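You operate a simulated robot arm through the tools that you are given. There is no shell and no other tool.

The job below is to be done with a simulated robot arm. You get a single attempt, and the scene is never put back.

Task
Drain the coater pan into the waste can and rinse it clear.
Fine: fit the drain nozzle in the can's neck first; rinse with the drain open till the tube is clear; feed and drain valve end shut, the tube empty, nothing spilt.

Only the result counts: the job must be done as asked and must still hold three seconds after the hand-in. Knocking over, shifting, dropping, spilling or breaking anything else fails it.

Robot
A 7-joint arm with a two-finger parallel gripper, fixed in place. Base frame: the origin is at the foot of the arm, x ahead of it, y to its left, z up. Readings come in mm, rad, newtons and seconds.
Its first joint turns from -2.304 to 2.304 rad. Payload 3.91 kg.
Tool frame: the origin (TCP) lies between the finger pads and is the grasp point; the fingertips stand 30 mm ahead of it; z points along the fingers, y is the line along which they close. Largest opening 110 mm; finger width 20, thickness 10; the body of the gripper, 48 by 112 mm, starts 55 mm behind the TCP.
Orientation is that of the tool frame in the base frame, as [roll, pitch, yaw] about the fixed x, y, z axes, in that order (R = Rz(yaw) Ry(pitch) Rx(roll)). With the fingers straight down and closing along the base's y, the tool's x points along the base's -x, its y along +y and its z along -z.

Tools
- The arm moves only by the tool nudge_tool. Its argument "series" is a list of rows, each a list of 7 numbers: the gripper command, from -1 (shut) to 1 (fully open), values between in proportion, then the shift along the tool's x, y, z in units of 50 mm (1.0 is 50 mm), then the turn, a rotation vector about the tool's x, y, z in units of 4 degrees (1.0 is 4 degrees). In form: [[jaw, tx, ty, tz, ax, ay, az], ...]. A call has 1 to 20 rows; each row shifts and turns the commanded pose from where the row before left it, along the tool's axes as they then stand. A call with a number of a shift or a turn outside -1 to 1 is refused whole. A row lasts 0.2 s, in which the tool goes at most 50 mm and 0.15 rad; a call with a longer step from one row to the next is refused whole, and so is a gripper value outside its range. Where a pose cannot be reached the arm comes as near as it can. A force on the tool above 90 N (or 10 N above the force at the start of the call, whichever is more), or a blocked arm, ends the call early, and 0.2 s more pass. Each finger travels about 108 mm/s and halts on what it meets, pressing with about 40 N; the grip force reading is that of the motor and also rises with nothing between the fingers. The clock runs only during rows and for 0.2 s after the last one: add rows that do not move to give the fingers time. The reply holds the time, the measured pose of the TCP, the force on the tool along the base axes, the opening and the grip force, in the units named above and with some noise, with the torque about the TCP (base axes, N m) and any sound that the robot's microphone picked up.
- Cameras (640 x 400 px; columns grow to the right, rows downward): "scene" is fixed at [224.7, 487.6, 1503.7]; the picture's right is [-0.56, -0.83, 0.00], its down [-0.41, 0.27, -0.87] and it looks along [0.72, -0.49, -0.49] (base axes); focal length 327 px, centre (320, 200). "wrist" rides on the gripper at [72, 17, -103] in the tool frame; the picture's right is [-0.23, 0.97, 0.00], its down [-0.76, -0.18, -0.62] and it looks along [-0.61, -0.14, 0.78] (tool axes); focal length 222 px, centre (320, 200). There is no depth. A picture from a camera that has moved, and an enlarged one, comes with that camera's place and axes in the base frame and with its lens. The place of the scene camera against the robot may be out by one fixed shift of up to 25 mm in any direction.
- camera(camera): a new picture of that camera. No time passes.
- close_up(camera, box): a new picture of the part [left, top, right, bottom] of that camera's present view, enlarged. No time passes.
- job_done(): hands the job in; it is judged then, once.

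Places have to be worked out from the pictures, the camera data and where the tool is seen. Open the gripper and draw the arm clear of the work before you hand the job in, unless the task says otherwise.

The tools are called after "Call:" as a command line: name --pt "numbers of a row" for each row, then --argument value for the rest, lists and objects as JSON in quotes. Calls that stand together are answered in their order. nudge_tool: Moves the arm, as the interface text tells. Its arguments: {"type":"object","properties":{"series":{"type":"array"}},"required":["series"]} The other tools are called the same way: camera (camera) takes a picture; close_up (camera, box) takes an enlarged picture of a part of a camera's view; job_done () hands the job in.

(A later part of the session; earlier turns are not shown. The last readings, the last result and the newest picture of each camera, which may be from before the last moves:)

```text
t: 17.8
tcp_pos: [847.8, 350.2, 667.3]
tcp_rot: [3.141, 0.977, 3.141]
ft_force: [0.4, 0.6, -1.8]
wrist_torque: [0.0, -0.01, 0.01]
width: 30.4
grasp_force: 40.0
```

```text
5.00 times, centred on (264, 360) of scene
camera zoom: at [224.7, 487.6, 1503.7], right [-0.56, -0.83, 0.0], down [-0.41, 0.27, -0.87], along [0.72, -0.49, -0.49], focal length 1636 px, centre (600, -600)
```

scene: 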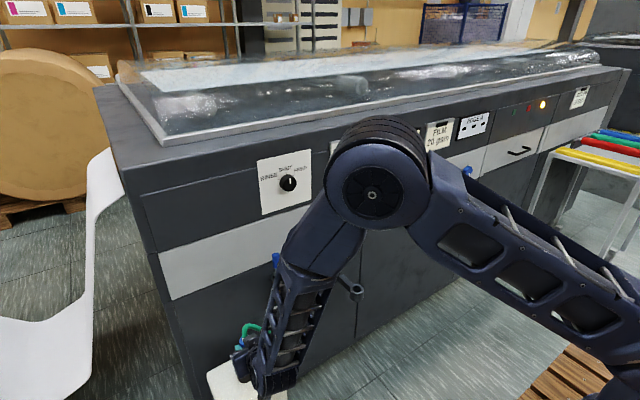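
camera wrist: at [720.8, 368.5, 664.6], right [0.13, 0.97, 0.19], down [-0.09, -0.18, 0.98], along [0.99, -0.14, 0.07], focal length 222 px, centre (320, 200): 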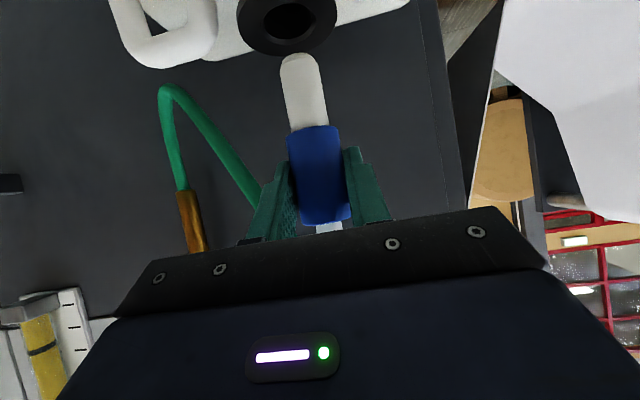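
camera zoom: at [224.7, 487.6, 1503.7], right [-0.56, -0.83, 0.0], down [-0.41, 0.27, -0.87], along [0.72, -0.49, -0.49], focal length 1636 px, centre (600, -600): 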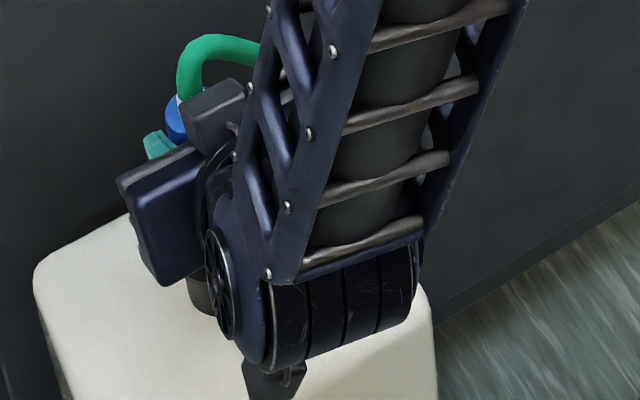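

Predicted and observed rim positions agree within ~2 mm (rim centre at ≈(289,23) as expected). I'll nudge +1 mm x, −0.6 mm y and descend 12 mm, checking force.

Call:
nudge_tool --pt "-1 0.094 -0.006 0.075 0 0 0" --pt "-1 0.094 -0.006 0.075 0 0 0" --pt "-1 0 0 0 0 0 0" --pt "-1 0 0 0 0 0 0"

Call:
close_up --camera "wrist" --box '[224, 0, 384, 100]'

Call:
close_up --camera "scene" --box '[200, 320, 328, 400]'

```text
t: 18.8
tcp_pos: [848.8, 349.0, 654.9]
tcp_rot: [-3.141, 0.976, 3.142]
ft_force: [-0.5, 0.4, -0.8]
wrist_torque: [-0.02, 0.0, 0.01]
width: 30.7
grasp_force: 40.1
```

```text
4.00 times, centred on (304, 50) of wrist
camera zoom: at [722.1, 367.1, 652.4], right [0.13, 0.97, 0.19], down [-0.09, -0.18, 0.98], along [0.99, -0.14, 0.07], focal length 888 px, centre (384, 800)
```

zoom: 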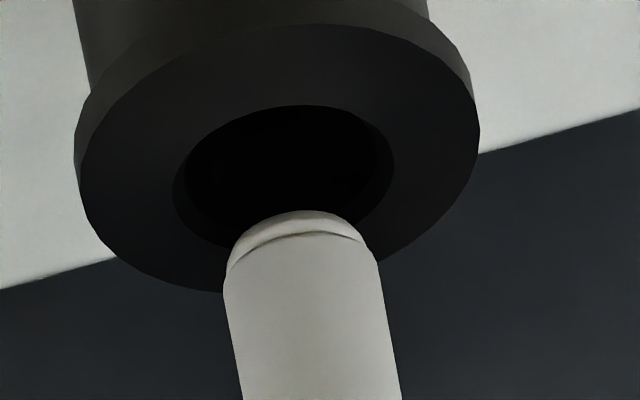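

```text
5.00 times, centred on (264, 360) of scene
camera zoom: at [224.7, 487.6, 1503.7], right [-0.56, -0.83, 0.0], down [-0.41, 0.27, -0.87], along [0.72, -0.49, -0.49], focal length 1636 px, centre (600, -600)
```

zoom: 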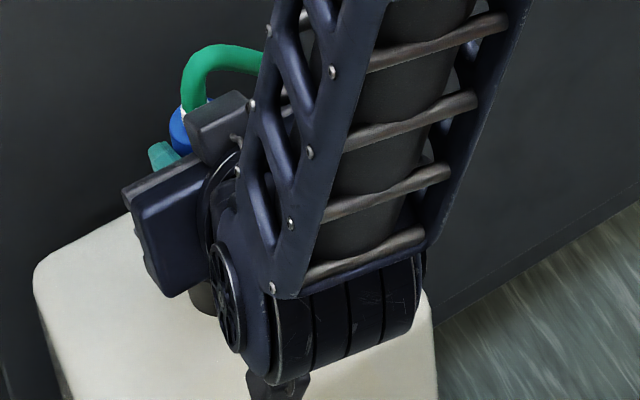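

The rim again matches the prediction, with the tip about 10 mm above it and centred. I'll descend 10 mm more.

Call:
nudge_tool --pt "-1 0.083 0 0.056 0 0 0" --pt "-1 0.083 0 0.056 0 0 0" --pt "-1 0 0 0 0 0 0" --pt "-1 0 0 0 0 0 0"

Call:
close_up --camera "wrist" --box '[224, 0, 384, 100]'

```text
t: 19.8
tcp_pos: [849.1, 348.1, 646.3]
tcp_rot: [3.141, 0.978, 3.141]
ft_force: [4.3, -1.3, 27.6]
wrist_torque: [-0.41, -0.76, -0.15]
width: 30.8
grasp_force: 39.8
```

```text
4.00 times, centred on (304, 50) of wrist
camera zoom: at [721.9, 367.1, 643.5], right [0.13, 0.97, 0.19], down [-0.09, -0.18, 0.98], along [0.99, -0.14, 0.07], focal length 888 px, centre (384, 800)
```

zoom: 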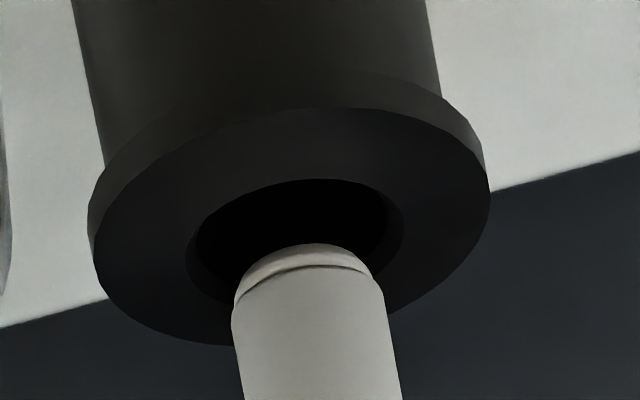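

Contact: 27.6 N upward and the nozzle slipped ~4–5 mm up in the grip, with torque hinting contact on the far (+x), −y side. I'll look before doing anything else.

Call:
camera --camera "wrist"

Call:
close_up --camera "wrist" --box '[256, 30, 352, 90]'

Call:
close_up --camera "scene" --box '[200, 320, 328, 400]'

```text
taken
camera wrist: at [721.9, 367.1, 643.5], right [0.13, 0.97, 0.19], down [-0.09, -0.18, 0.98], along [0.99, -0.14, 0.07], focal length 222 px, centre (320, 200)
```

wrist: 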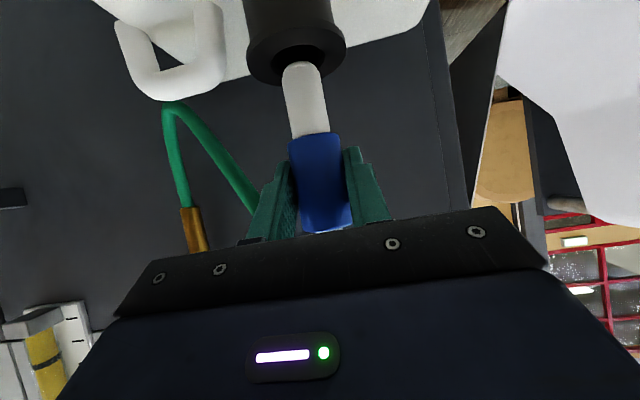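

```text
6.67 times, centred on (304, 60) of wrist
camera zoom: at [721.9, 367.1, 643.5], right [0.13, 0.97, 0.19], down [-0.09, -0.18, 0.98], along [0.99, -0.14, 0.07], focal length 1481 px, centre (427, 1133)
```

zoom: 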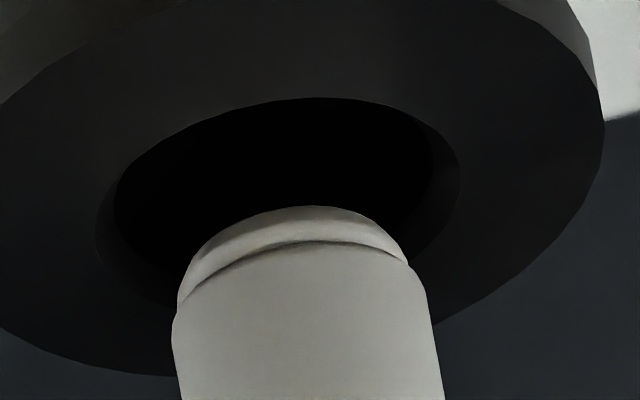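

```text
5.00 times, centred on (264, 360) of scene
camera zoom: at [224.7, 487.6, 1503.7], right [-0.56, -0.83, 0.0], down [-0.41, 0.27, -0.87], along [0.72, -0.49, -0.49], focal length 1636 px, centre (600, -600)
```

zoom: 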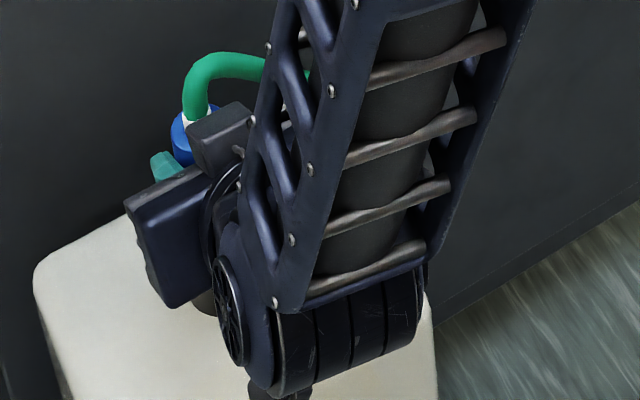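

The tip is overlapping the far (+x) part of the rim: at contact height its ellipse centre sits ~10 px below the hole centre, i.e. about 7–8 mm too far in +x. I'll rise 6 mm, back off 7 mm in x, and look again.

Call:
nudge_tool --pt "-1 -0.0995 0 -0.067 0 0 0" --pt "-1 0 0 0 0 0 0" --pt "-1 0.078 0.012 -0.116 0 0 0" --pt "-1 0 0 0 0 0 0" --pt "-1 0 0 0 0 0 0"

Call:
camera --camera "wrist"

Call:
close_up --camera "wrist" --box '[240, 10, 352, 80]'

```text
t: 21.0
tcp_pos: [843.7, 349.0, 650.0]
tcp_rot: [3.141, 0.975, 3.141]
ft_force: [0.8, -0.1, -1.6]
wrist_torque: [0.03, -0.01, 0.02]
width: 30.7
grasp_force: 39.7
```

```text
taken
camera wrist: at [716.3, 367.3, 648.0], right [0.13, 0.97, 0.19], down [-0.09, -0.18, 0.98], along [0.99, -0.14, 0.07], focal length 222 px, centre (320, 200)
```

wrist: 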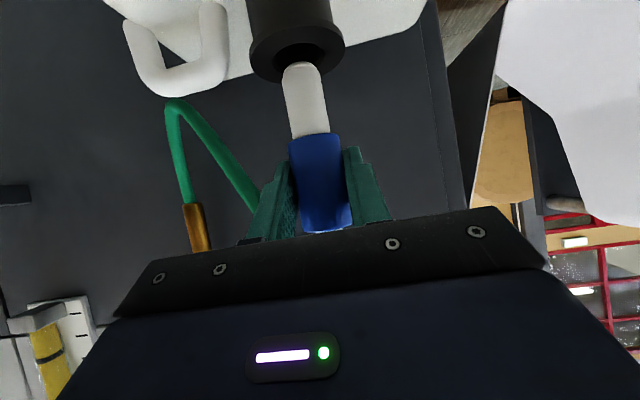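

```text
5.71 times, centred on (296, 45) of wrist
camera zoom: at [716.3, 367.3, 648.0], right [0.13, 0.97, 0.19], down [-0.09, -0.18, 0.98], along [0.99, -0.14, 0.07], focal length 1269 px, centre (457, 1086)
```

zoom: 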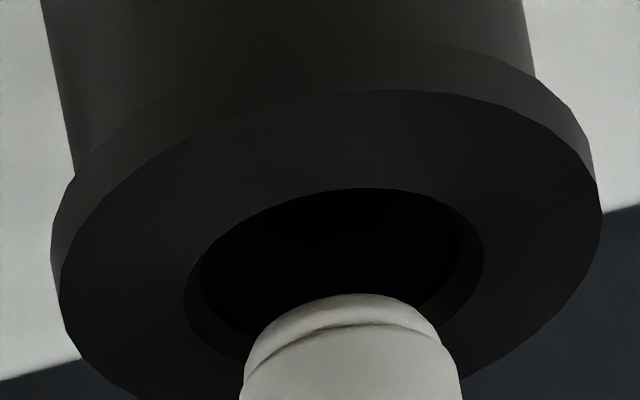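

After backing off, analysis of both views says the tip is still ~2.5–3 mm too far +x and ~0.7 mm low in y. I'll correct that and descend 3 mm for another look before contact.

Call:
nudge_tool --pt "-1 0.031 0.018 -0.046 0 0 0" --pt "-1 0.05 0 0.0336 0 0 0" --pt "-1 0 0 0 0 0 0" --pt "-1 0 0 0 0 0 0"

Call:
close_up --camera "wrist" --box '[240, 20, 352, 90]'

```text
t: 22.0
tcp_pos: [838.8, 351.1, 648.2]
tcp_rot: [3.141, 0.979, 3.141]
ft_force: [0.9, -0.3, -1.0]
wrist_torque: [-0.02, 0.01, 0.04]
width: 30.5
grasp_force: 40.0
```

```text
5.71 times, centred on (296, 55) of wrist
camera zoom: at [713.4, 367.5, 645.3], right [0.13, 0.97, 0.19], down [-0.09, -0.18, 0.98], along [0.99, -0.14, 0.07], focal length 1269 px, centre (457, 1029)
```

zoom: 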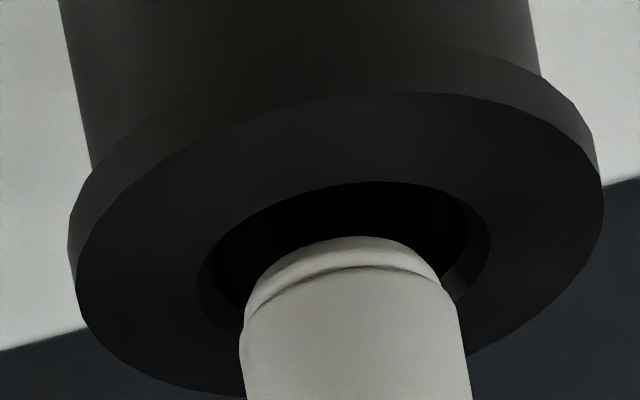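

The tip now sits well inside the hole's outline with ~2 mm gap; a residual of about 0.8 mm in x and 0.6 mm in y remains. I'll correct and descend 5 mm.

Call:
nudge_tool --pt "-1 0.009 0.012 -0.013 0 0 0" --pt "-1 0.0415 0 0.028 0 0 0" --pt "-1 0.0415 0 0.028 0 0 0" --pt "-1 0 0 0 0 0 0" --pt "-1 0 0 0 0 0 0"

Call:
close_up --camera "wrist" --box '[240, 20, 352, 90]'

```text
t: 23.2
tcp_pos: [839.3, 350.3, 642.9]
tcp_rot: [3.141, 0.976, 3.141]
ft_force: [0.0, 0.5, -0.1]
wrist_torque: [0.01, 0.02, -0.02]
width: 31.0
grasp_force: 40.0
```

```text
5.71 times, centred on (296, 55) of wrist
camera zoom: at [712.5, 368.3, 640.8], right [0.13, 0.97, 0.19], down [-0.09, -0.18, 0.98], along [0.99, -0.14, 0.07], focal length 1269 px, centre (457, 1029)
```

zoom: 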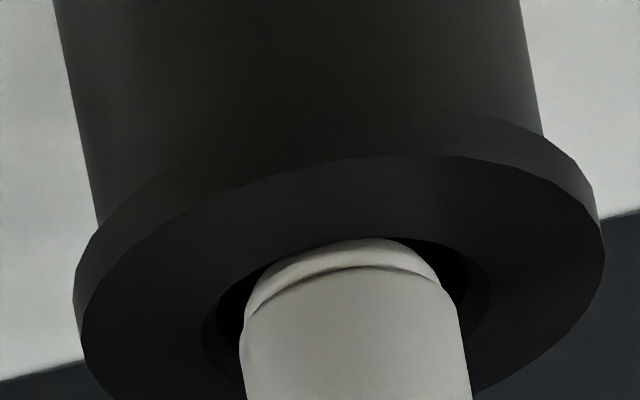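

No contact force at 2.7 mm below the earlier contact height, and the tip is entering the chamfer, centred. Descending a further 6 mm in small steps.

Call:
nudge_tool --pt "-1 0.0332 0 0.0224 0 0 0" --pt "-1 0.0332 0 0.0224 0 0 0" --pt "-1 0.0332 0 0.0224 0 0 0" --pt "-1 0 0 0 0 0 0"

Call:
close_up --camera "wrist" --box '[240, 20, 352, 90]'

```text
t: 24.2
tcp_pos: [838.6, 349.4, 636.8]
tcp_rot: [3.141, 0.976, -3.14]
ft_force: [1.1, 0.4, -0.4]
wrist_torque: [0.02, -0.05, 0.01]
width: 30.8
grasp_force: 40.0
```

```text
5.71 times, centred on (296, 55) of wrist
camera zoom: at [712.5, 368.4, 634.4], right [0.13, 0.97, 0.19], down [-0.09, -0.18, 0.98], along [0.99, -0.14, 0.07], focal length 1269 px, centre (457, 1029)
```

zoom: 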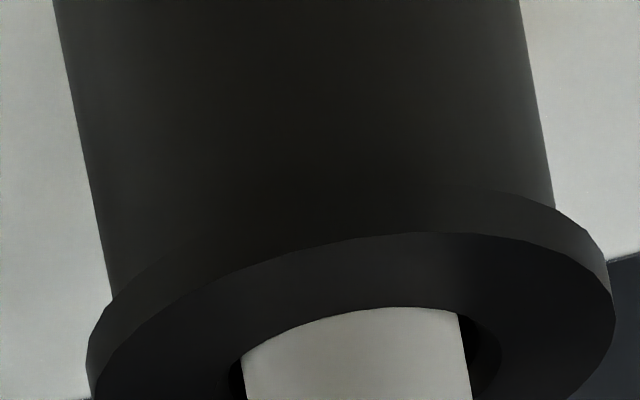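

The spout is in the bore with ~1 N force. Continuing down 20 mm in 4 mm rows.

Call:
nudge_tool --pt "-1 0.0663 0.006 0.0448 0 0 0" --pt "-1 0.0663 0 0.0448 0 0 0" --pt "-1 0.0663 0 0.0448 0 0 0" --pt "-1 0.0663 0 0.0448 0 0 0" --pt "-1 0.0663 0 0.0448 0 0 0" --pt "-1 0 0 0 0 0 0"

Call:
camera --camera "wrist"

Call:
close_up --camera "wrist" --box '[240, 70, 400, 170]'

```text
t: 25.6
tcp_pos: [839.4, 350.9, 617.1]
tcp_rot: [-3.141, 0.977, -3.14]
ft_force: [12.5, -0.1, 2.5]
wrist_torque: [-0.06, -0.53, 0.01]
width: 30.5
grasp_force: 39.9
```

```text
taken
camera wrist: at [712.4, 368.5, 614.5], right [0.13, 0.97, 0.19], down [-0.09, -0.18, 0.98], along [0.99, -0.14, 0.07], focal length 222 px, centre (320, 200)
```

wrist: 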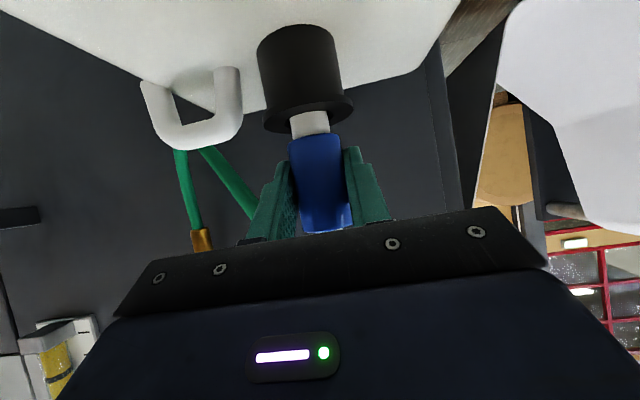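

```text
4.00 times, centred on (320, 120) of wrist
camera zoom: at [712.4, 368.5, 614.5], right [0.13, 0.97, 0.19], down [-0.09, -0.18, 0.98], along [0.99, -0.14, 0.07], focal length 888 px, centre (320, 520)
```

zoom: 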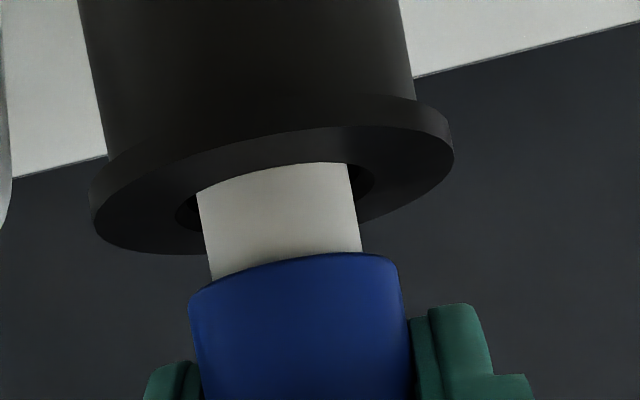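

Spout is ~28 mm deep, but Fx=12.5 N shows it's rubbing the near side of the bore. I'll shift +1.5 mm in x to relieve it and recheck.

Call:
nudge_tool --pt "-1 -0.017 0 0.025 0 0 0" --pt "-1 0 0 0 0 0 0" --pt "-1 0 0 0 0 0 0"

```text
t: 26.4
tcp_pos: [839.7, 351.2, 616.2]
tcp_rot: [-3.141, 0.974, 3.141]
ft_force: [0.3, -0.6, -1.3]
wrist_torque: [0.02, -0.03, 0.04]
width: 30.8
grasp_force: 40.6
```

Lateral force is gone. Descending a further 8 mm.

Call:
nudge_tool --pt "-1 0.0332 0 0.0224 0 0 0" --pt "-1 0.0332 0 0.0224 0 0 0" --pt "-1 0.0332 0 0.0224 0 0 0" --pt "-1 0.0332 0 0.0224 0 0 0" --pt "-1 0 0 0 0 0 0"

Call:
close_up --camera "wrist" --box '[240, 70, 400, 170]'

Call:
camera --camera "scene"

```text
t: 27.6
tcp_pos: [840.9, 350.2, 609.7]
tcp_rot: [3.141, 0.978, -3.141]
ft_force: [-1.0, 0.1, 11.4]
wrist_torque: [0.17, 0.09, 0.09]
width: 30.4
grasp_force: 40.5
```

```text
4.00 times, centred on (320, 120) of wrist
camera zoom: at [714.1, 368.3, 607.5], right [0.13, 0.97, 0.19], down [-0.09, -0.18, 0.98], along [0.99, -0.14, 0.07], focal length 888 px, centre (320, 520)
```

zoom: 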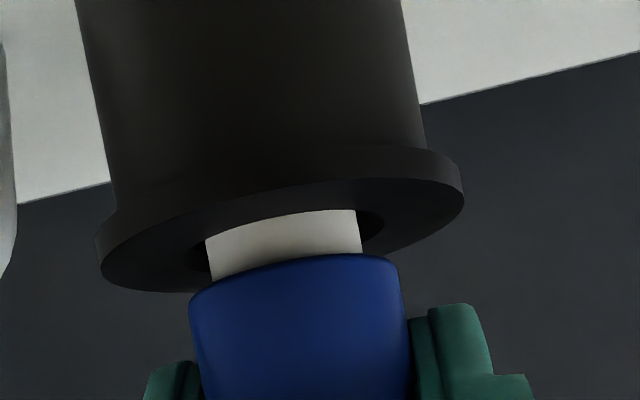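

```text
taken
```

scene: 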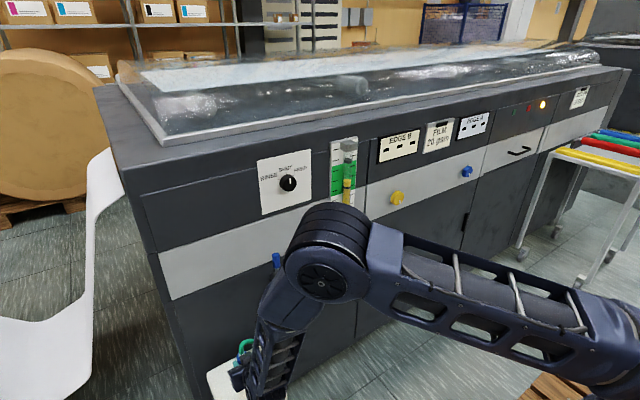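

At ~34 mm depth I feel 11 N upward, with ~5 mm still between the blue shoulder and the rim. I'll press 2 mm more and see whether it seats.

Call:
nudge_tool --pt "-1 0.0166 0 0.0112 0 0 0" --pt "-1 0.0166 0 0.0112 0 0 0" --pt "-1 0 0 0 0 0 0"

Call:
close_up --camera "wrist" --box '[240, 70, 400, 170]'

```text
t: 28.4
tcp_pos: [840.6, 349.6, 608.2]
tcp_rot: [3.14, 0.98, 3.139]
ft_force: [2.8, -3.1, 26.7]
wrist_torque: [-0.48, -0.28, -0.09]
width: 30.8
grasp_force: 40.8
```

```text
4.00 times, centred on (320, 120) of wrist
camera zoom: at [714.6, 368.4, 606.0], right [0.13, 0.97, 0.19], down [-0.09, -0.18, 0.98], along [0.99, -0.14, 0.07], focal length 888 px, centre (320, 520)
```

zoom: 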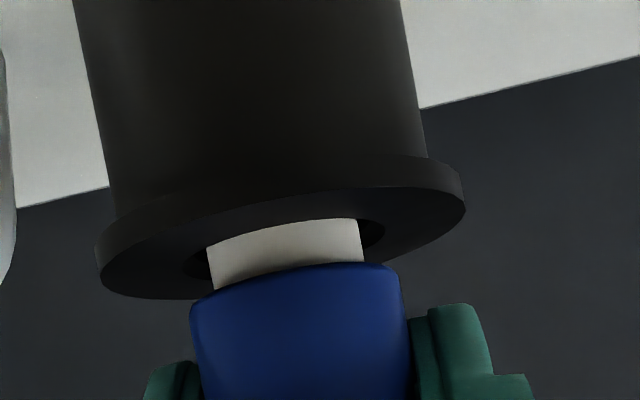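

It's bottomed out on a seat in the neck (spout no longer advances). I'll ease up 1 mm and open the jaws only to ~48 mm so the fingers stay clear of the can's handle.

Call:
nudge_tool --pt "-1 -0.0166 0 -0.0112 0 0 0" --pt "-0.4 0 0 0 0 0 0" --pt "-0.15 0 0 0 0 0 0" --pt "-0.15 0 0 0 0 0 0" --pt "-0.15 0 0 0 0 0 0"

Call:
camera --camera "wrist"

Call:
close_up --camera "wrist" --box '[240, 90, 400, 190]'

```text
t: 29.6
tcp_pos: [839.7, 350.2, 609.0]
tcp_rot: [-3.141, 0.978, -3.141]
ft_force: [0.4, 0.2, 0.5]
wrist_torque: [-0.02, 0.01, -0.05]
width: 47.0
grasp_force: 0.0
```

```text
taken
camera wrist: at [713.9, 368.4, 606.2], right [0.13, 0.97, 0.19], down [-0.09, -0.18, 0.98], along [0.99, -0.14, 0.07], focal length 222 px, centre (320, 200)
```

wrist: 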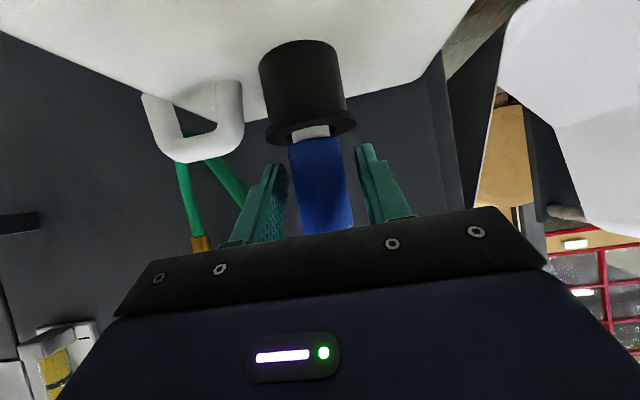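

```text
4.00 times, centred on (320, 140) of wrist
camera zoom: at [713.9, 368.4, 606.2], right [0.13, 0.97, 0.19], down [-0.09, -0.18, 0.98], along [0.99, -0.14, 0.07], focal length 888 px, centre (320, 440)
```

zoom: 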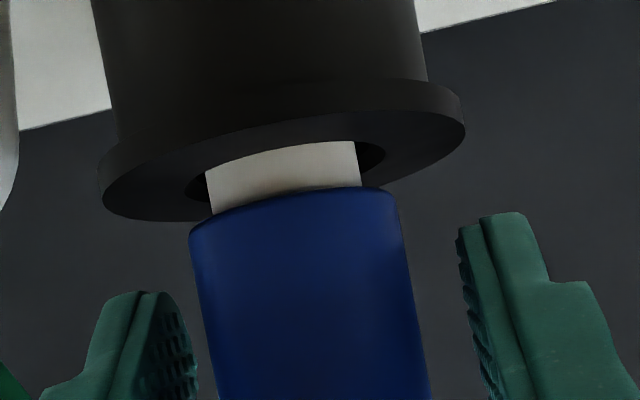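

The nozzle stays seated and upright. I'll withdraw horizontally in −x so the fingers stay below the hose, then check.

Call:
nudge_tool --pt "-0.15 0.112 0 -0.166 0 0 0" --pt "-0.15 0.112 0 -0.166 0 0 0" --pt "-0.15 0.2238 0 -0.3315 0 0 0" --pt "-0.15 0.2238 0 -0.3315 0 0 0" --pt "-0.15 0.2238 0 -0.3315 0 0 0" --pt "-0.15 0.2238 0 -0.3315 0 0 0" --pt "-0.15 0 0 0 0 0 0"

Call:
camera --camera "wrist"

Call:
camera --camera "scene"

```text
t: 31.2
tcp_pos: [740.5, 351.1, 608.3]
tcp_rot: [3.14, 0.978, 3.142]
ft_force: [-0.3, -0.3, 0.4]
wrist_torque: [-0.03, 0.01, -0.02]
width: 46.8
grasp_force: 0.1
```

```text
taken
camera wrist: at [613.9, 369.2, 604.8], right [0.13, 0.97, 0.19], down [-0.09, -0.18, 0.98], along [0.99, -0.14, 0.07], focal length 222 px, centre (320, 200)
```

wrist: 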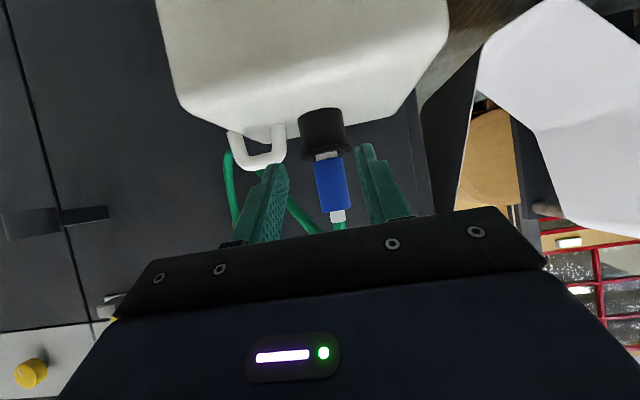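

```text
taken
```

scene: 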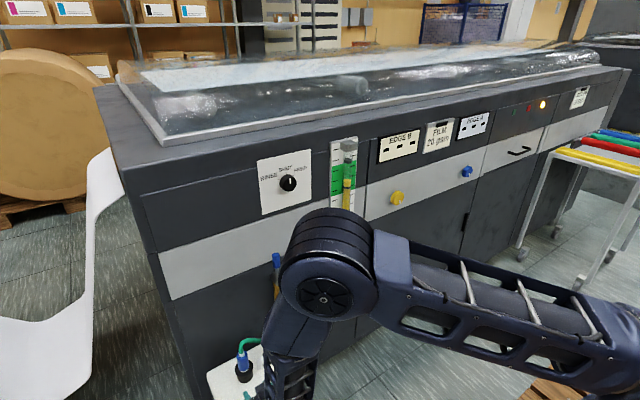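

Nozzle is standing in the neck with the hose clear. Next I'll rise to z≈828, shift to y≈171 in front of the drain lever and level the tool (pointing +x) for a close look at the valve.

Call:
nudge_tool --pt "0 -0.456 0 -0.308 0 0 0" --pt "0 -0.456 0 -0.308 0 0 0" --pt "0 -0.456 0 -0.308 0 0 0" --pt "0 -0.456 0 -0.308 0 0 0" --pt "0 -0.456 0 -0.308 0 0 0" --pt "0 -0.456 0 -0.308 0 0 0" --pt "0 -0.456 0 -0.308 0 0 0" --pt "0 -0.456 0 -0.308 0 0 0" --pt "0 0 -0.45 0 0 -1 0" --pt "0 0 -0.45 0 0 -1 0" --pt "0 0 -0.45 0 0 -1 0" --pt "0 0 -0.45 0 0 -1 0" --pt "0 0 -0.45 0 0 -1 0" --pt "0 0 -0.45 0 0 -1 0" --pt "0 0 -0.45 0 0 -1 0" --pt "0 0 -0.45 0 0 -1 0" --pt "0 0 0 0 0 -0.5 0" --pt "0 0 0 0 0 0 0" --pt "0 0 0 0 0 0 0"

Call:
camera --camera "wrist"

Call:
camera --camera "scene"

```text
t: 35.2
tcp_pos: [739.4, 169.8, 828.5]
tcp_rot: [2.317, 1.571, 2.316]
ft_force: [-0.2, -0.4, 0.6]
wrist_torque: [-0.04, -0.01, -0.03]
width: 55.0
grasp_force: 0.0
```

```text
taken
camera wrist: at [635.2, 188.6, 755.5], right [0.0, 0.97, 0.23], down [-0.62, -0.18, 0.76], along [0.78, -0.14, 0.61], focal length 222 px, centre (320, 200)
```

wrist: 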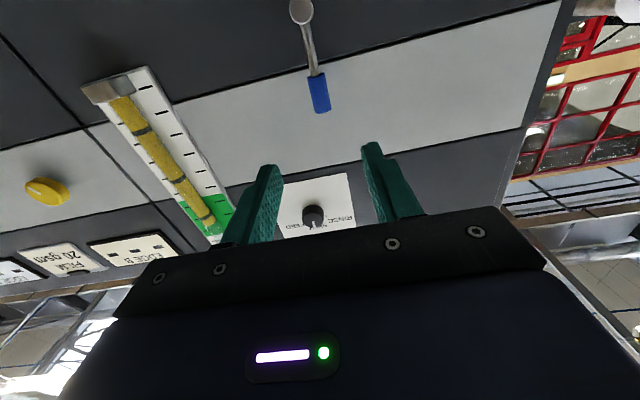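

```text
taken
```

scene: 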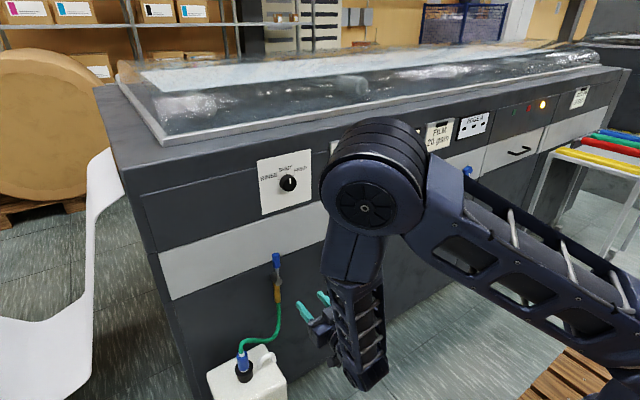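

The tool is level in front of the lever; the scene shows the nozzle standing in the can. I'll zoom in on the lever and the knob from here.

Call:
close_up --camera "wrist" --box '[272, 0, 368, 60]'

Call:
close_up --camera "wrist" --box '[272, 50, 368, 110]'

Call:
close_up --camera "wrist" --box '[264, 160, 376, 230]'

Call:
close_up --camera "scene" --box '[200, 240, 328, 320]'

Call:
close_up --camera "scene" --box '[200, 320, 328, 400]'

```text
6.67 times, centred on (320, 30) of wrist
camera zoom: at [635.2, 188.6, 755.5], right [0.0, 0.97, 0.23], down [-0.62, -0.18, 0.76], along [0.78, -0.14, 0.61], focal length 1481 px, centre (320, 1333)
```

zoom: 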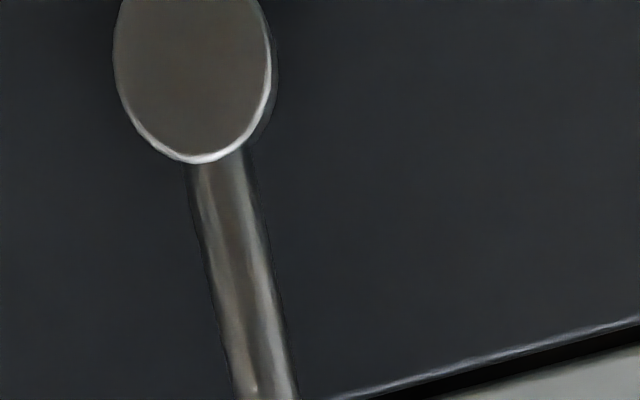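

```text
6.67 times, centred on (320, 80) of wrist
camera zoom: at [635.2, 188.6, 755.5], right [0.0, 0.97, 0.23], down [-0.62, -0.18, 0.76], along [0.78, -0.14, 0.61], focal length 1481 px, centre (320, 1000)
```

zoom: 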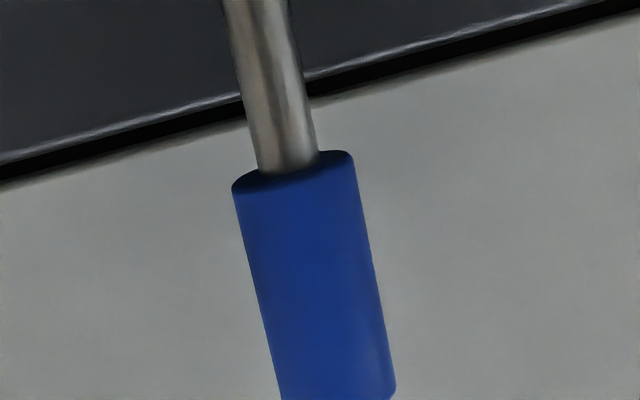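

```text
5.71 times, centred on (320, 195) of wrist
camera zoom: at [635.2, 188.6, 755.5], right [0.0, 0.97, 0.23], down [-0.62, -0.18, 0.76], along [0.78, -0.14, 0.61], focal length 1269 px, centre (320, 229)
```

zoom: 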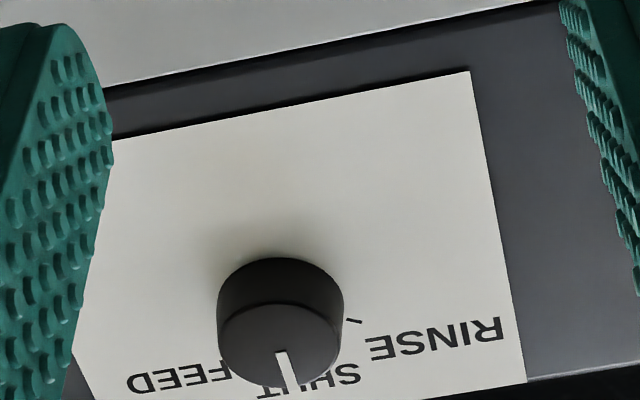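

```text
5.00 times, centred on (264, 280) of scene
camera zoom: at [224.7, 487.6, 1503.7], right [-0.56, -0.83, 0.0], down [-0.41, 0.27, -0.87], along [0.72, -0.49, -0.49], focal length 1636 px, centre (600, -200)
```

zoom: 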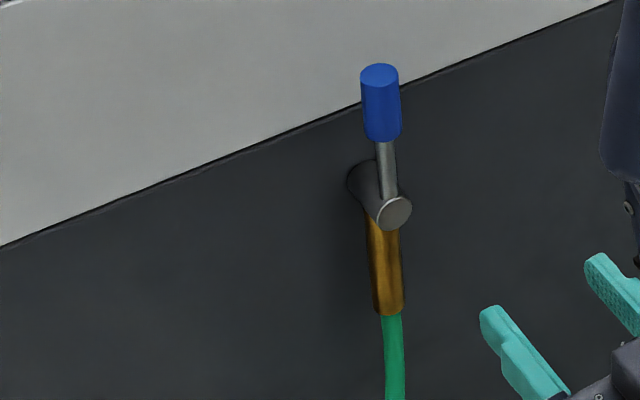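

```text
5.00 times, centred on (264, 360) of scene
camera zoom: at [224.7, 487.6, 1503.7], right [-0.56, -0.83, 0.0], down [-0.41, 0.27, -0.87], along [0.72, -0.49, -0.49], focal length 1636 px, centre (600, -600)
```

zoom: 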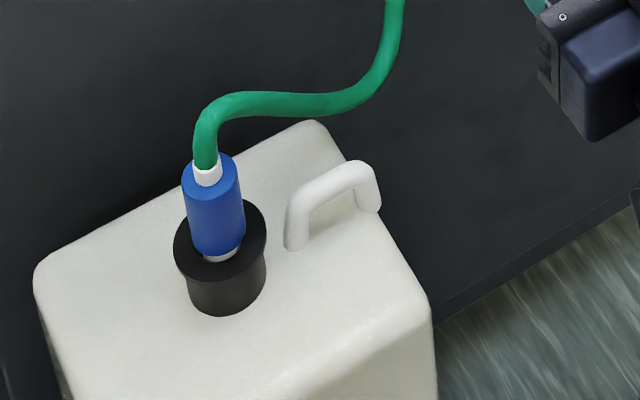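

The can hasn't moved, and the lever handle centre is at about (955.5, 170.7, 827), pivot at (y 171, z 740). I'll approach with the jaws ~60 mm open as a fork around the handle, stopping ~50 mm short for a check.

Call:
nudge_tool --pt "0.1 0 0 0.5 0 0 0" --pt "0.1 0 0 0.5 0 0 0" --pt "0.1 0 0 0.5 0 0 0" --pt "0.1 0 0 0.5 0 0 0" --pt "0.1 0 0 0.5 0 0 0" --pt "0.1 0 0 0.5 0 0 0" --pt "0.1 0 0 0 0 0 0" --pt "0.1 0 0 0 0 0 0"

Call:
camera --camera "wrist"

Call:
close_up --camera "scene" --box '[220, 230, 380, 330]'

```text
t: 37.0
tcp_pos: [890.9, 170.1, 828.0]
tcp_rot: [0.73, 1.57, 0.731]
ft_force: [-0.6, 0.8, -0.6]
wrist_torque: [0.02, 0.01, 0.01]
width: 60.4
grasp_force: 0.0
```

```text
taken
camera wrist: at [786.7, 188.6, 754.7], right [0.0, 0.97, 0.23], down [-0.62, -0.18, 0.76], along [0.78, -0.14, 0.61], focal length 222 px, centre (320, 200)
```

wrist: 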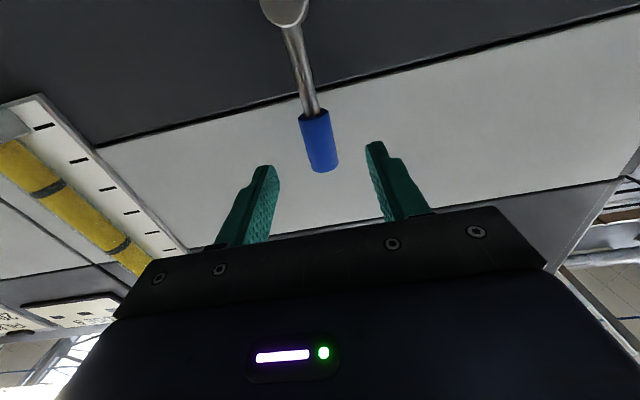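

```text
4.00 times, centred on (300, 280) of scene
camera zoom: at [224.7, 487.6, 1503.7], right [-0.56, -0.83, 0.0], down [-0.41, 0.27, -0.87], along [0.72, -0.49, -0.49], focal length 1309 px, centre (400, -120)
```

zoom: 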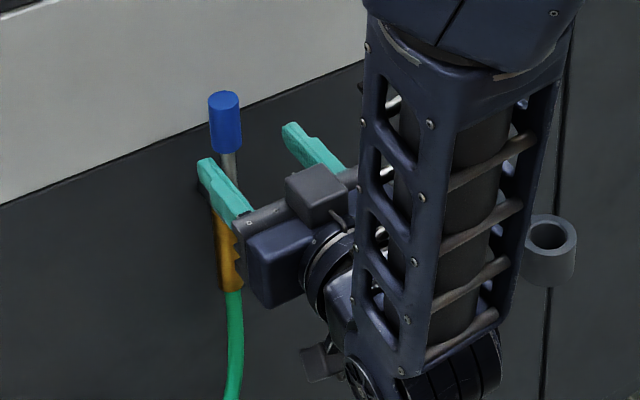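

The handle is centred between the fingers (y≈171.2). I'll advance 49 mm so the fork surrounds it, then narrow to ~36 mm.

Call:
nudge_tool --pt "0.1 0 0 0.33 0 0 0" --pt "0.1 0 0 0.33 0 0 0" --pt "0.1 0 0 0.32 0 0 0" --pt "0.1 0 0 0 0 0 0" --pt "-0.1 0 0 0 0 0 0" --pt "-0.34 0 0 0 0 0 0" --pt "-0.34 0 0 0 0 0 0"

Call:
camera --camera "wrist"

Call:
close_up --camera "scene" --box '[220, 230, 380, 330]'

```text
t: 38.6
tcp_pos: [939.9, 171.7, 828.5]
tcp_rot: [1.04, 1.57, 1.04]
ft_force: [-0.3, 0.4, 0.5]
wrist_torque: [0.02, -0.01, 0.01]
width: 36.2
grasp_force: 0.1
```

```text
taken
camera wrist: at [836.1, 188.9, 756.2], right [0.0, 0.97, 0.23], down [-0.62, -0.18, 0.76], along [0.78, -0.14, 0.61], focal length 222 px, centre (320, 200)
```

wrist: 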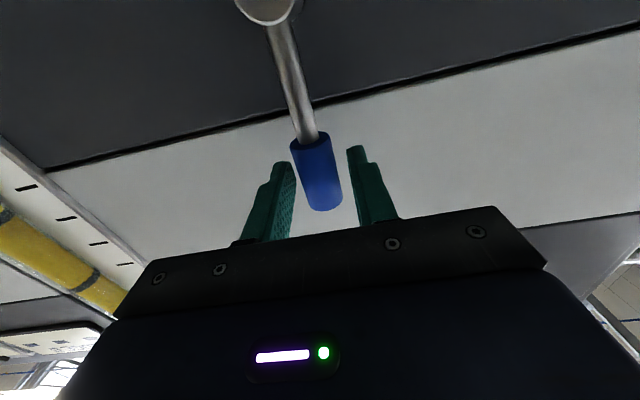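

```text
4.00 times, centred on (300, 280) of scene
camera zoom: at [224.7, 487.6, 1503.7], right [-0.56, -0.83, 0.0], down [-0.41, 0.27, -0.87], along [0.72, -0.49, -0.49], focal length 1309 px, centre (400, -120)
```

zoom: 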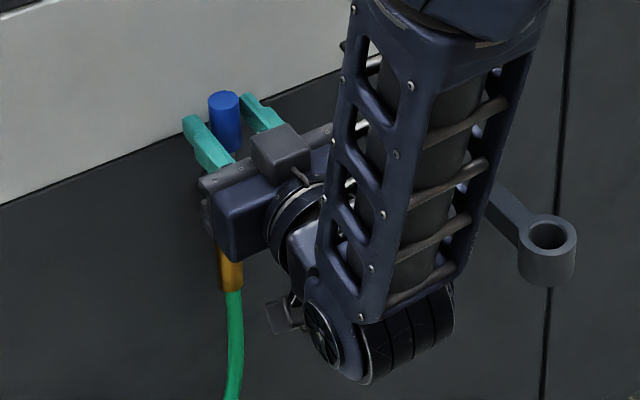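

The handle is inside the fork with ~6 mm slack per side. I'll feel gently for the turning direction: first rotate the fork 4° toward −y about the pivot and read the force.

Call:
nudge_tool --pt "-0.34 0.0043 -0.1227 0 0 0 1" --pt "-0.34 0 0 0 0 0 0"

Call:
nudge_tool --pt "-0.34 0.001 -0.0307 0 0 0 0.25" --pt "-0.34 0 0 0 0 0 0"

Call:
nudge_tool --pt "-0.34 0.001 -0.0307 0 0 0 0.25" --pt "-0.34 0 0 0 0 0 0"

```text
t: 39.2
tcp_pos: [939.5, 164.6, 828.9]
tcp_rot: [1.569, 1.501, 1.568]
ft_force: [-0.2, 0.8, 0.3]
wrist_torque: [0.0, -0.02, 0.0]
width: 36.4
grasp_force: 0.1
```

```text
t: 39.8
tcp_pos: [938.1, 162.1, 829.1]
tcp_rot: [1.572, 1.483, 1.57]
ft_force: [0.5, 0.5, -0.3]
wrist_torque: [-0.01, 0.02, -0.01]
width: 36.6
grasp_force: 0.2
```

```text
t: 40.4
tcp_pos: [939.2, 161.7, 827.7]
tcp_rot: [1.572, 1.467, 1.575]
ft_force: [-0.5, 1.4, 1.7]
wrist_torque: [-0.02, -0.02, 0.02]
width: 36.6
grasp_force: 0.4
```

Only a hint of force so far; continuing in 1° (1.5 mm) steps.

Call:
nudge_tool --pt "-0.34 0.001 -0.0307 0 0 0 0.25" --pt "-0.34 0 0 0 0 0 0"

Call:
nudge_tool --pt "-0.34 0.001 -0.0307 0 0 0 0.25" --pt "-0.34 0 0 0 0 0 0"

Call:
camera --camera "wrist"

```text
t: 41.0
tcp_pos: [938.6, 160.0, 827.8]
tcp_rot: [1.574, 1.448, 1.574]
ft_force: [0.0, 0.7, -0.3]
wrist_torque: [0.0, 0.01, 0.01]
width: 36.7
grasp_force: 0.7
```

```text
t: 41.6
tcp_pos: [939.8, 158.6, 827.6]
tcp_rot: [1.572, 1.431, 1.57]
ft_force: [0.8, -0.6, 0.8]
wrist_torque: [0.02, -0.02, 0.02]
width: 36.5
grasp_force: 0.2
```

```text
taken
camera wrist: at [835.9, 186.3, 757.5], right [0.0, 0.93, 0.36], down [-0.62, -0.28, 0.73], along [0.78, -0.23, 0.58], focal length 222 px, centre (320, 200)
```

wrist: 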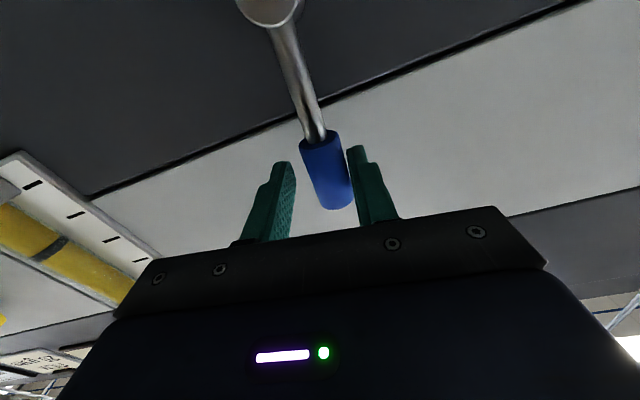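

The +y finger seems to be touching the handle. I'll continue a few more degrees and check the lever in the scene view.

Call:
nudge_tool --pt "-0.34 0.002 -0.0614 0 0 0 0.5" --pt "-0.34 0.002 -0.0614 0 0 0 0.5" --pt "-0.34 0 0 0 0 0 0"

Call:
camera --camera "wrist"

Call:
close_up --camera "scene" --box '[220, 230, 380, 330]'

```text
t: 42.4
tcp_pos: [939.4, 151.9, 826.0]
tcp_rot: [1.571, 1.362, 1.571]
ft_force: [0.6, 0.3, 0.9]
wrist_torque: [-0.02, -0.02, 0.01]
width: 36.5
grasp_force: 0.3
```

```text
taken
camera wrist: at [835.4, 184.9, 758.7], right [0.0, 0.91, 0.42], down [-0.62, -0.33, 0.71], along [0.78, -0.27, 0.56], focal length 222 px, centre (320, 200)
```

wrist: 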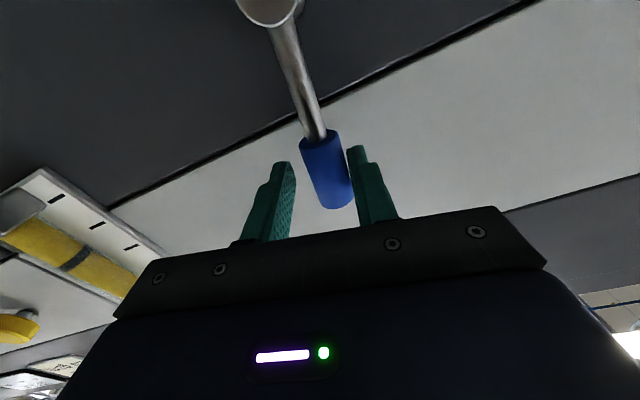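

```text
4.00 times, centred on (300, 280) of scene
camera zoom: at [224.7, 487.6, 1503.7], right [-0.56, -0.83, 0.0], down [-0.41, 0.27, -0.87], along [0.72, -0.49, -0.49], focal length 1309 px, centre (400, -120)
```

zoom: 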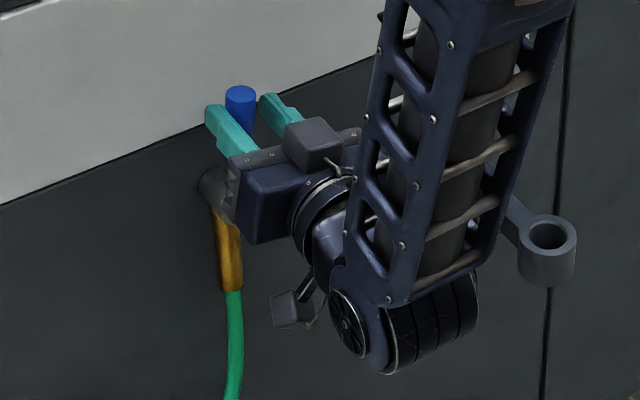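

The lever follows the fork freely toward −y, so this is the opening direction. I'll continue turning 40° and check readings and the level.

Call:
nudge_tool --pt "-0.34 0.0043 -0.1227 0 0 0 1" --pt "-0.34 0.0043 -0.1227 0 0 0 1" --pt "-0.34 0.0043 -0.1227 0 0 0 1" --pt "-0.34 0.0043 -0.1227 0 0 0 1" --pt "-0.34 0.0043 -0.1227 0 0 0 1" --pt "-0.34 0.0043 -0.1227 0 0 0 1" --pt "-0.34 0.0043 -0.1227 0 0 0 1" --pt "-0.34 0.0043 -0.1227 0 0 0 1" --pt "-0.34 0.0043 -0.1227 0 0 0 1" --pt "-0.34 0.0043 -0.1227 0 0 0 1"

Call:
camera --camera "wrist"

Call:
camera --camera "scene"

```text
t: 44.6
tcp_pos: [939.5, 100.5, 793.7]
tcp_rot: [1.571, 0.661, 1.569]
ft_force: [0.1, -0.1, 0.8]
wrist_torque: [-0.03, -0.01, -0.02]
width: 36.3
grasp_force: 0.0
```

```text
taken
camera wrist: at [836.1, 169.0, 762.5], right [0.0, 0.42, 0.91], down [-0.62, -0.71, 0.33], along [0.78, -0.57, 0.26], focal length 222 px, centre (320, 200)
```

wrist: 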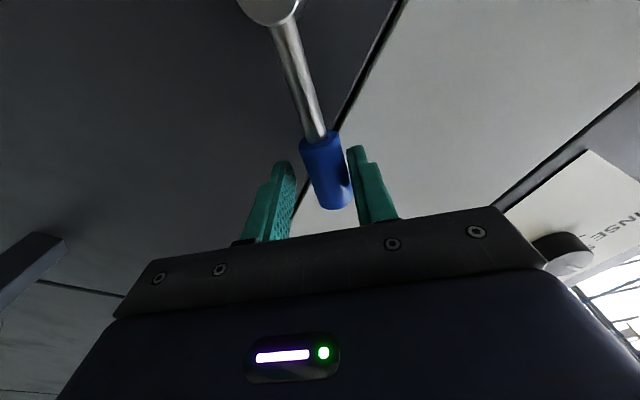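

```text
taken
```

scene: 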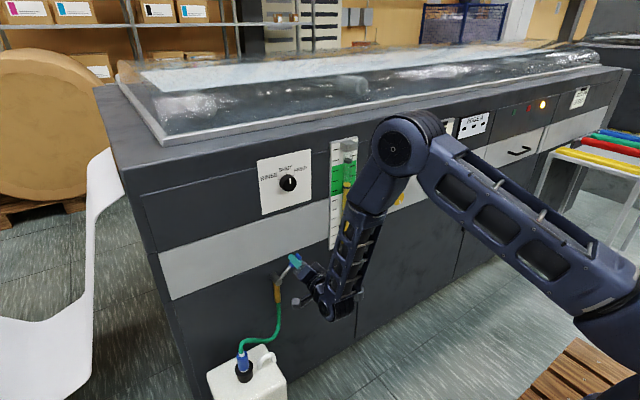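

The lever is at about 48° and follows smoothly. Turning on another 36°, then I'll feel for the stop.

Call:
nudge_tool --pt "-0.34 0.0043 -0.1227 0 0 0 1" --pt "-0.34 0.0043 -0.1227 0 0 0 1" --pt "-0.34 0.0043 -0.1227 0 0 0 1" --pt "-0.34 0.0043 -0.1227 0 0 0 1" --pt "-0.34 0.0043 -0.1227 0 0 0 1" --pt "-0.34 0.0043 -0.1227 0 0 0 1" --pt "-0.34 0.0043 -0.1227 0 0 0 1" --pt "-0.34 0.0043 -0.1227 0 0 0 1" --pt "-0.34 0.0043 -0.1227 0 0 0 1"

Call:
camera --camera "wrist"

Call:
close_up --camera "scene" --box '[220, 130, 380, 230]'

Call:
close_up --camera "scene" --box '[200, 240, 360, 340]'

```text
t: 46.6
tcp_pos: [939.7, 82.8, 742.6]
tcp_rot: [1.571, 0.032, 1.571]
ft_force: [-0.1, 0.4, -0.3]
wrist_torque: [0.03, 0.0, 0.01]
width: 36.7
grasp_force: 0.1
```

```text
taken
camera wrist: at [835.5, 157.0, 757.0], right [0.0, -0.19, 0.98], down [-0.62, -0.77, -0.15], along [0.78, -0.61, -0.12], focal length 222 px, centre (320, 200)
```

wrist: 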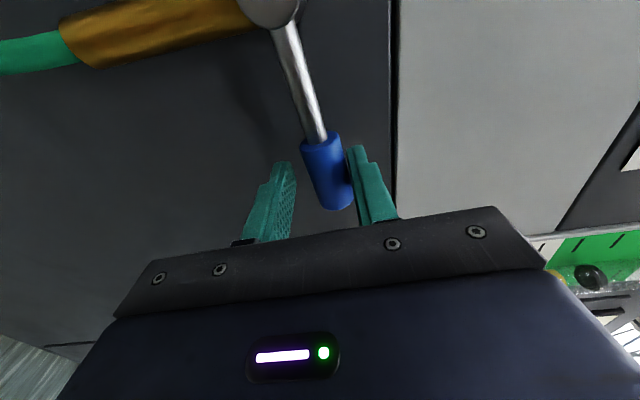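

```text
4.00 times, centred on (300, 180) of scene
camera zoom: at [224.7, 487.6, 1503.7], right [-0.56, -0.83, 0.0], down [-0.41, 0.27, -0.87], along [0.72, -0.49, -0.49], focal length 1309 px, centre (400, 280)
```

zoom: 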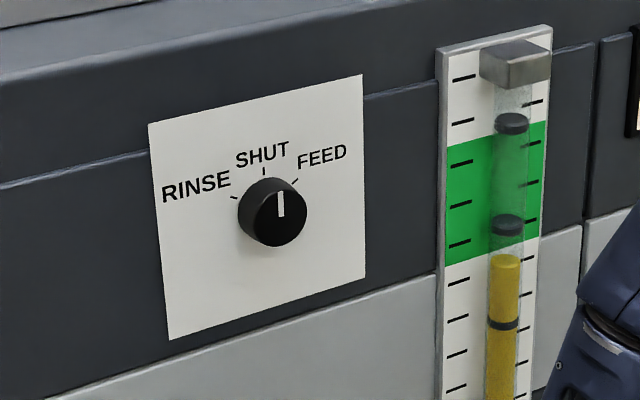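

```text
4.00 times, centred on (280, 290) of scene
camera zoom: at [224.7, 487.6, 1503.7], right [-0.56, -0.83, 0.0], down [-0.41, 0.27, -0.87], along [0.72, -0.49, -0.49], focal length 1309 px, centre (480, -160)
```

zoom: 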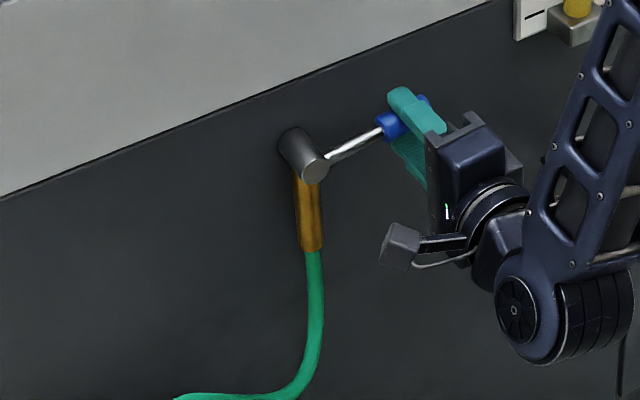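

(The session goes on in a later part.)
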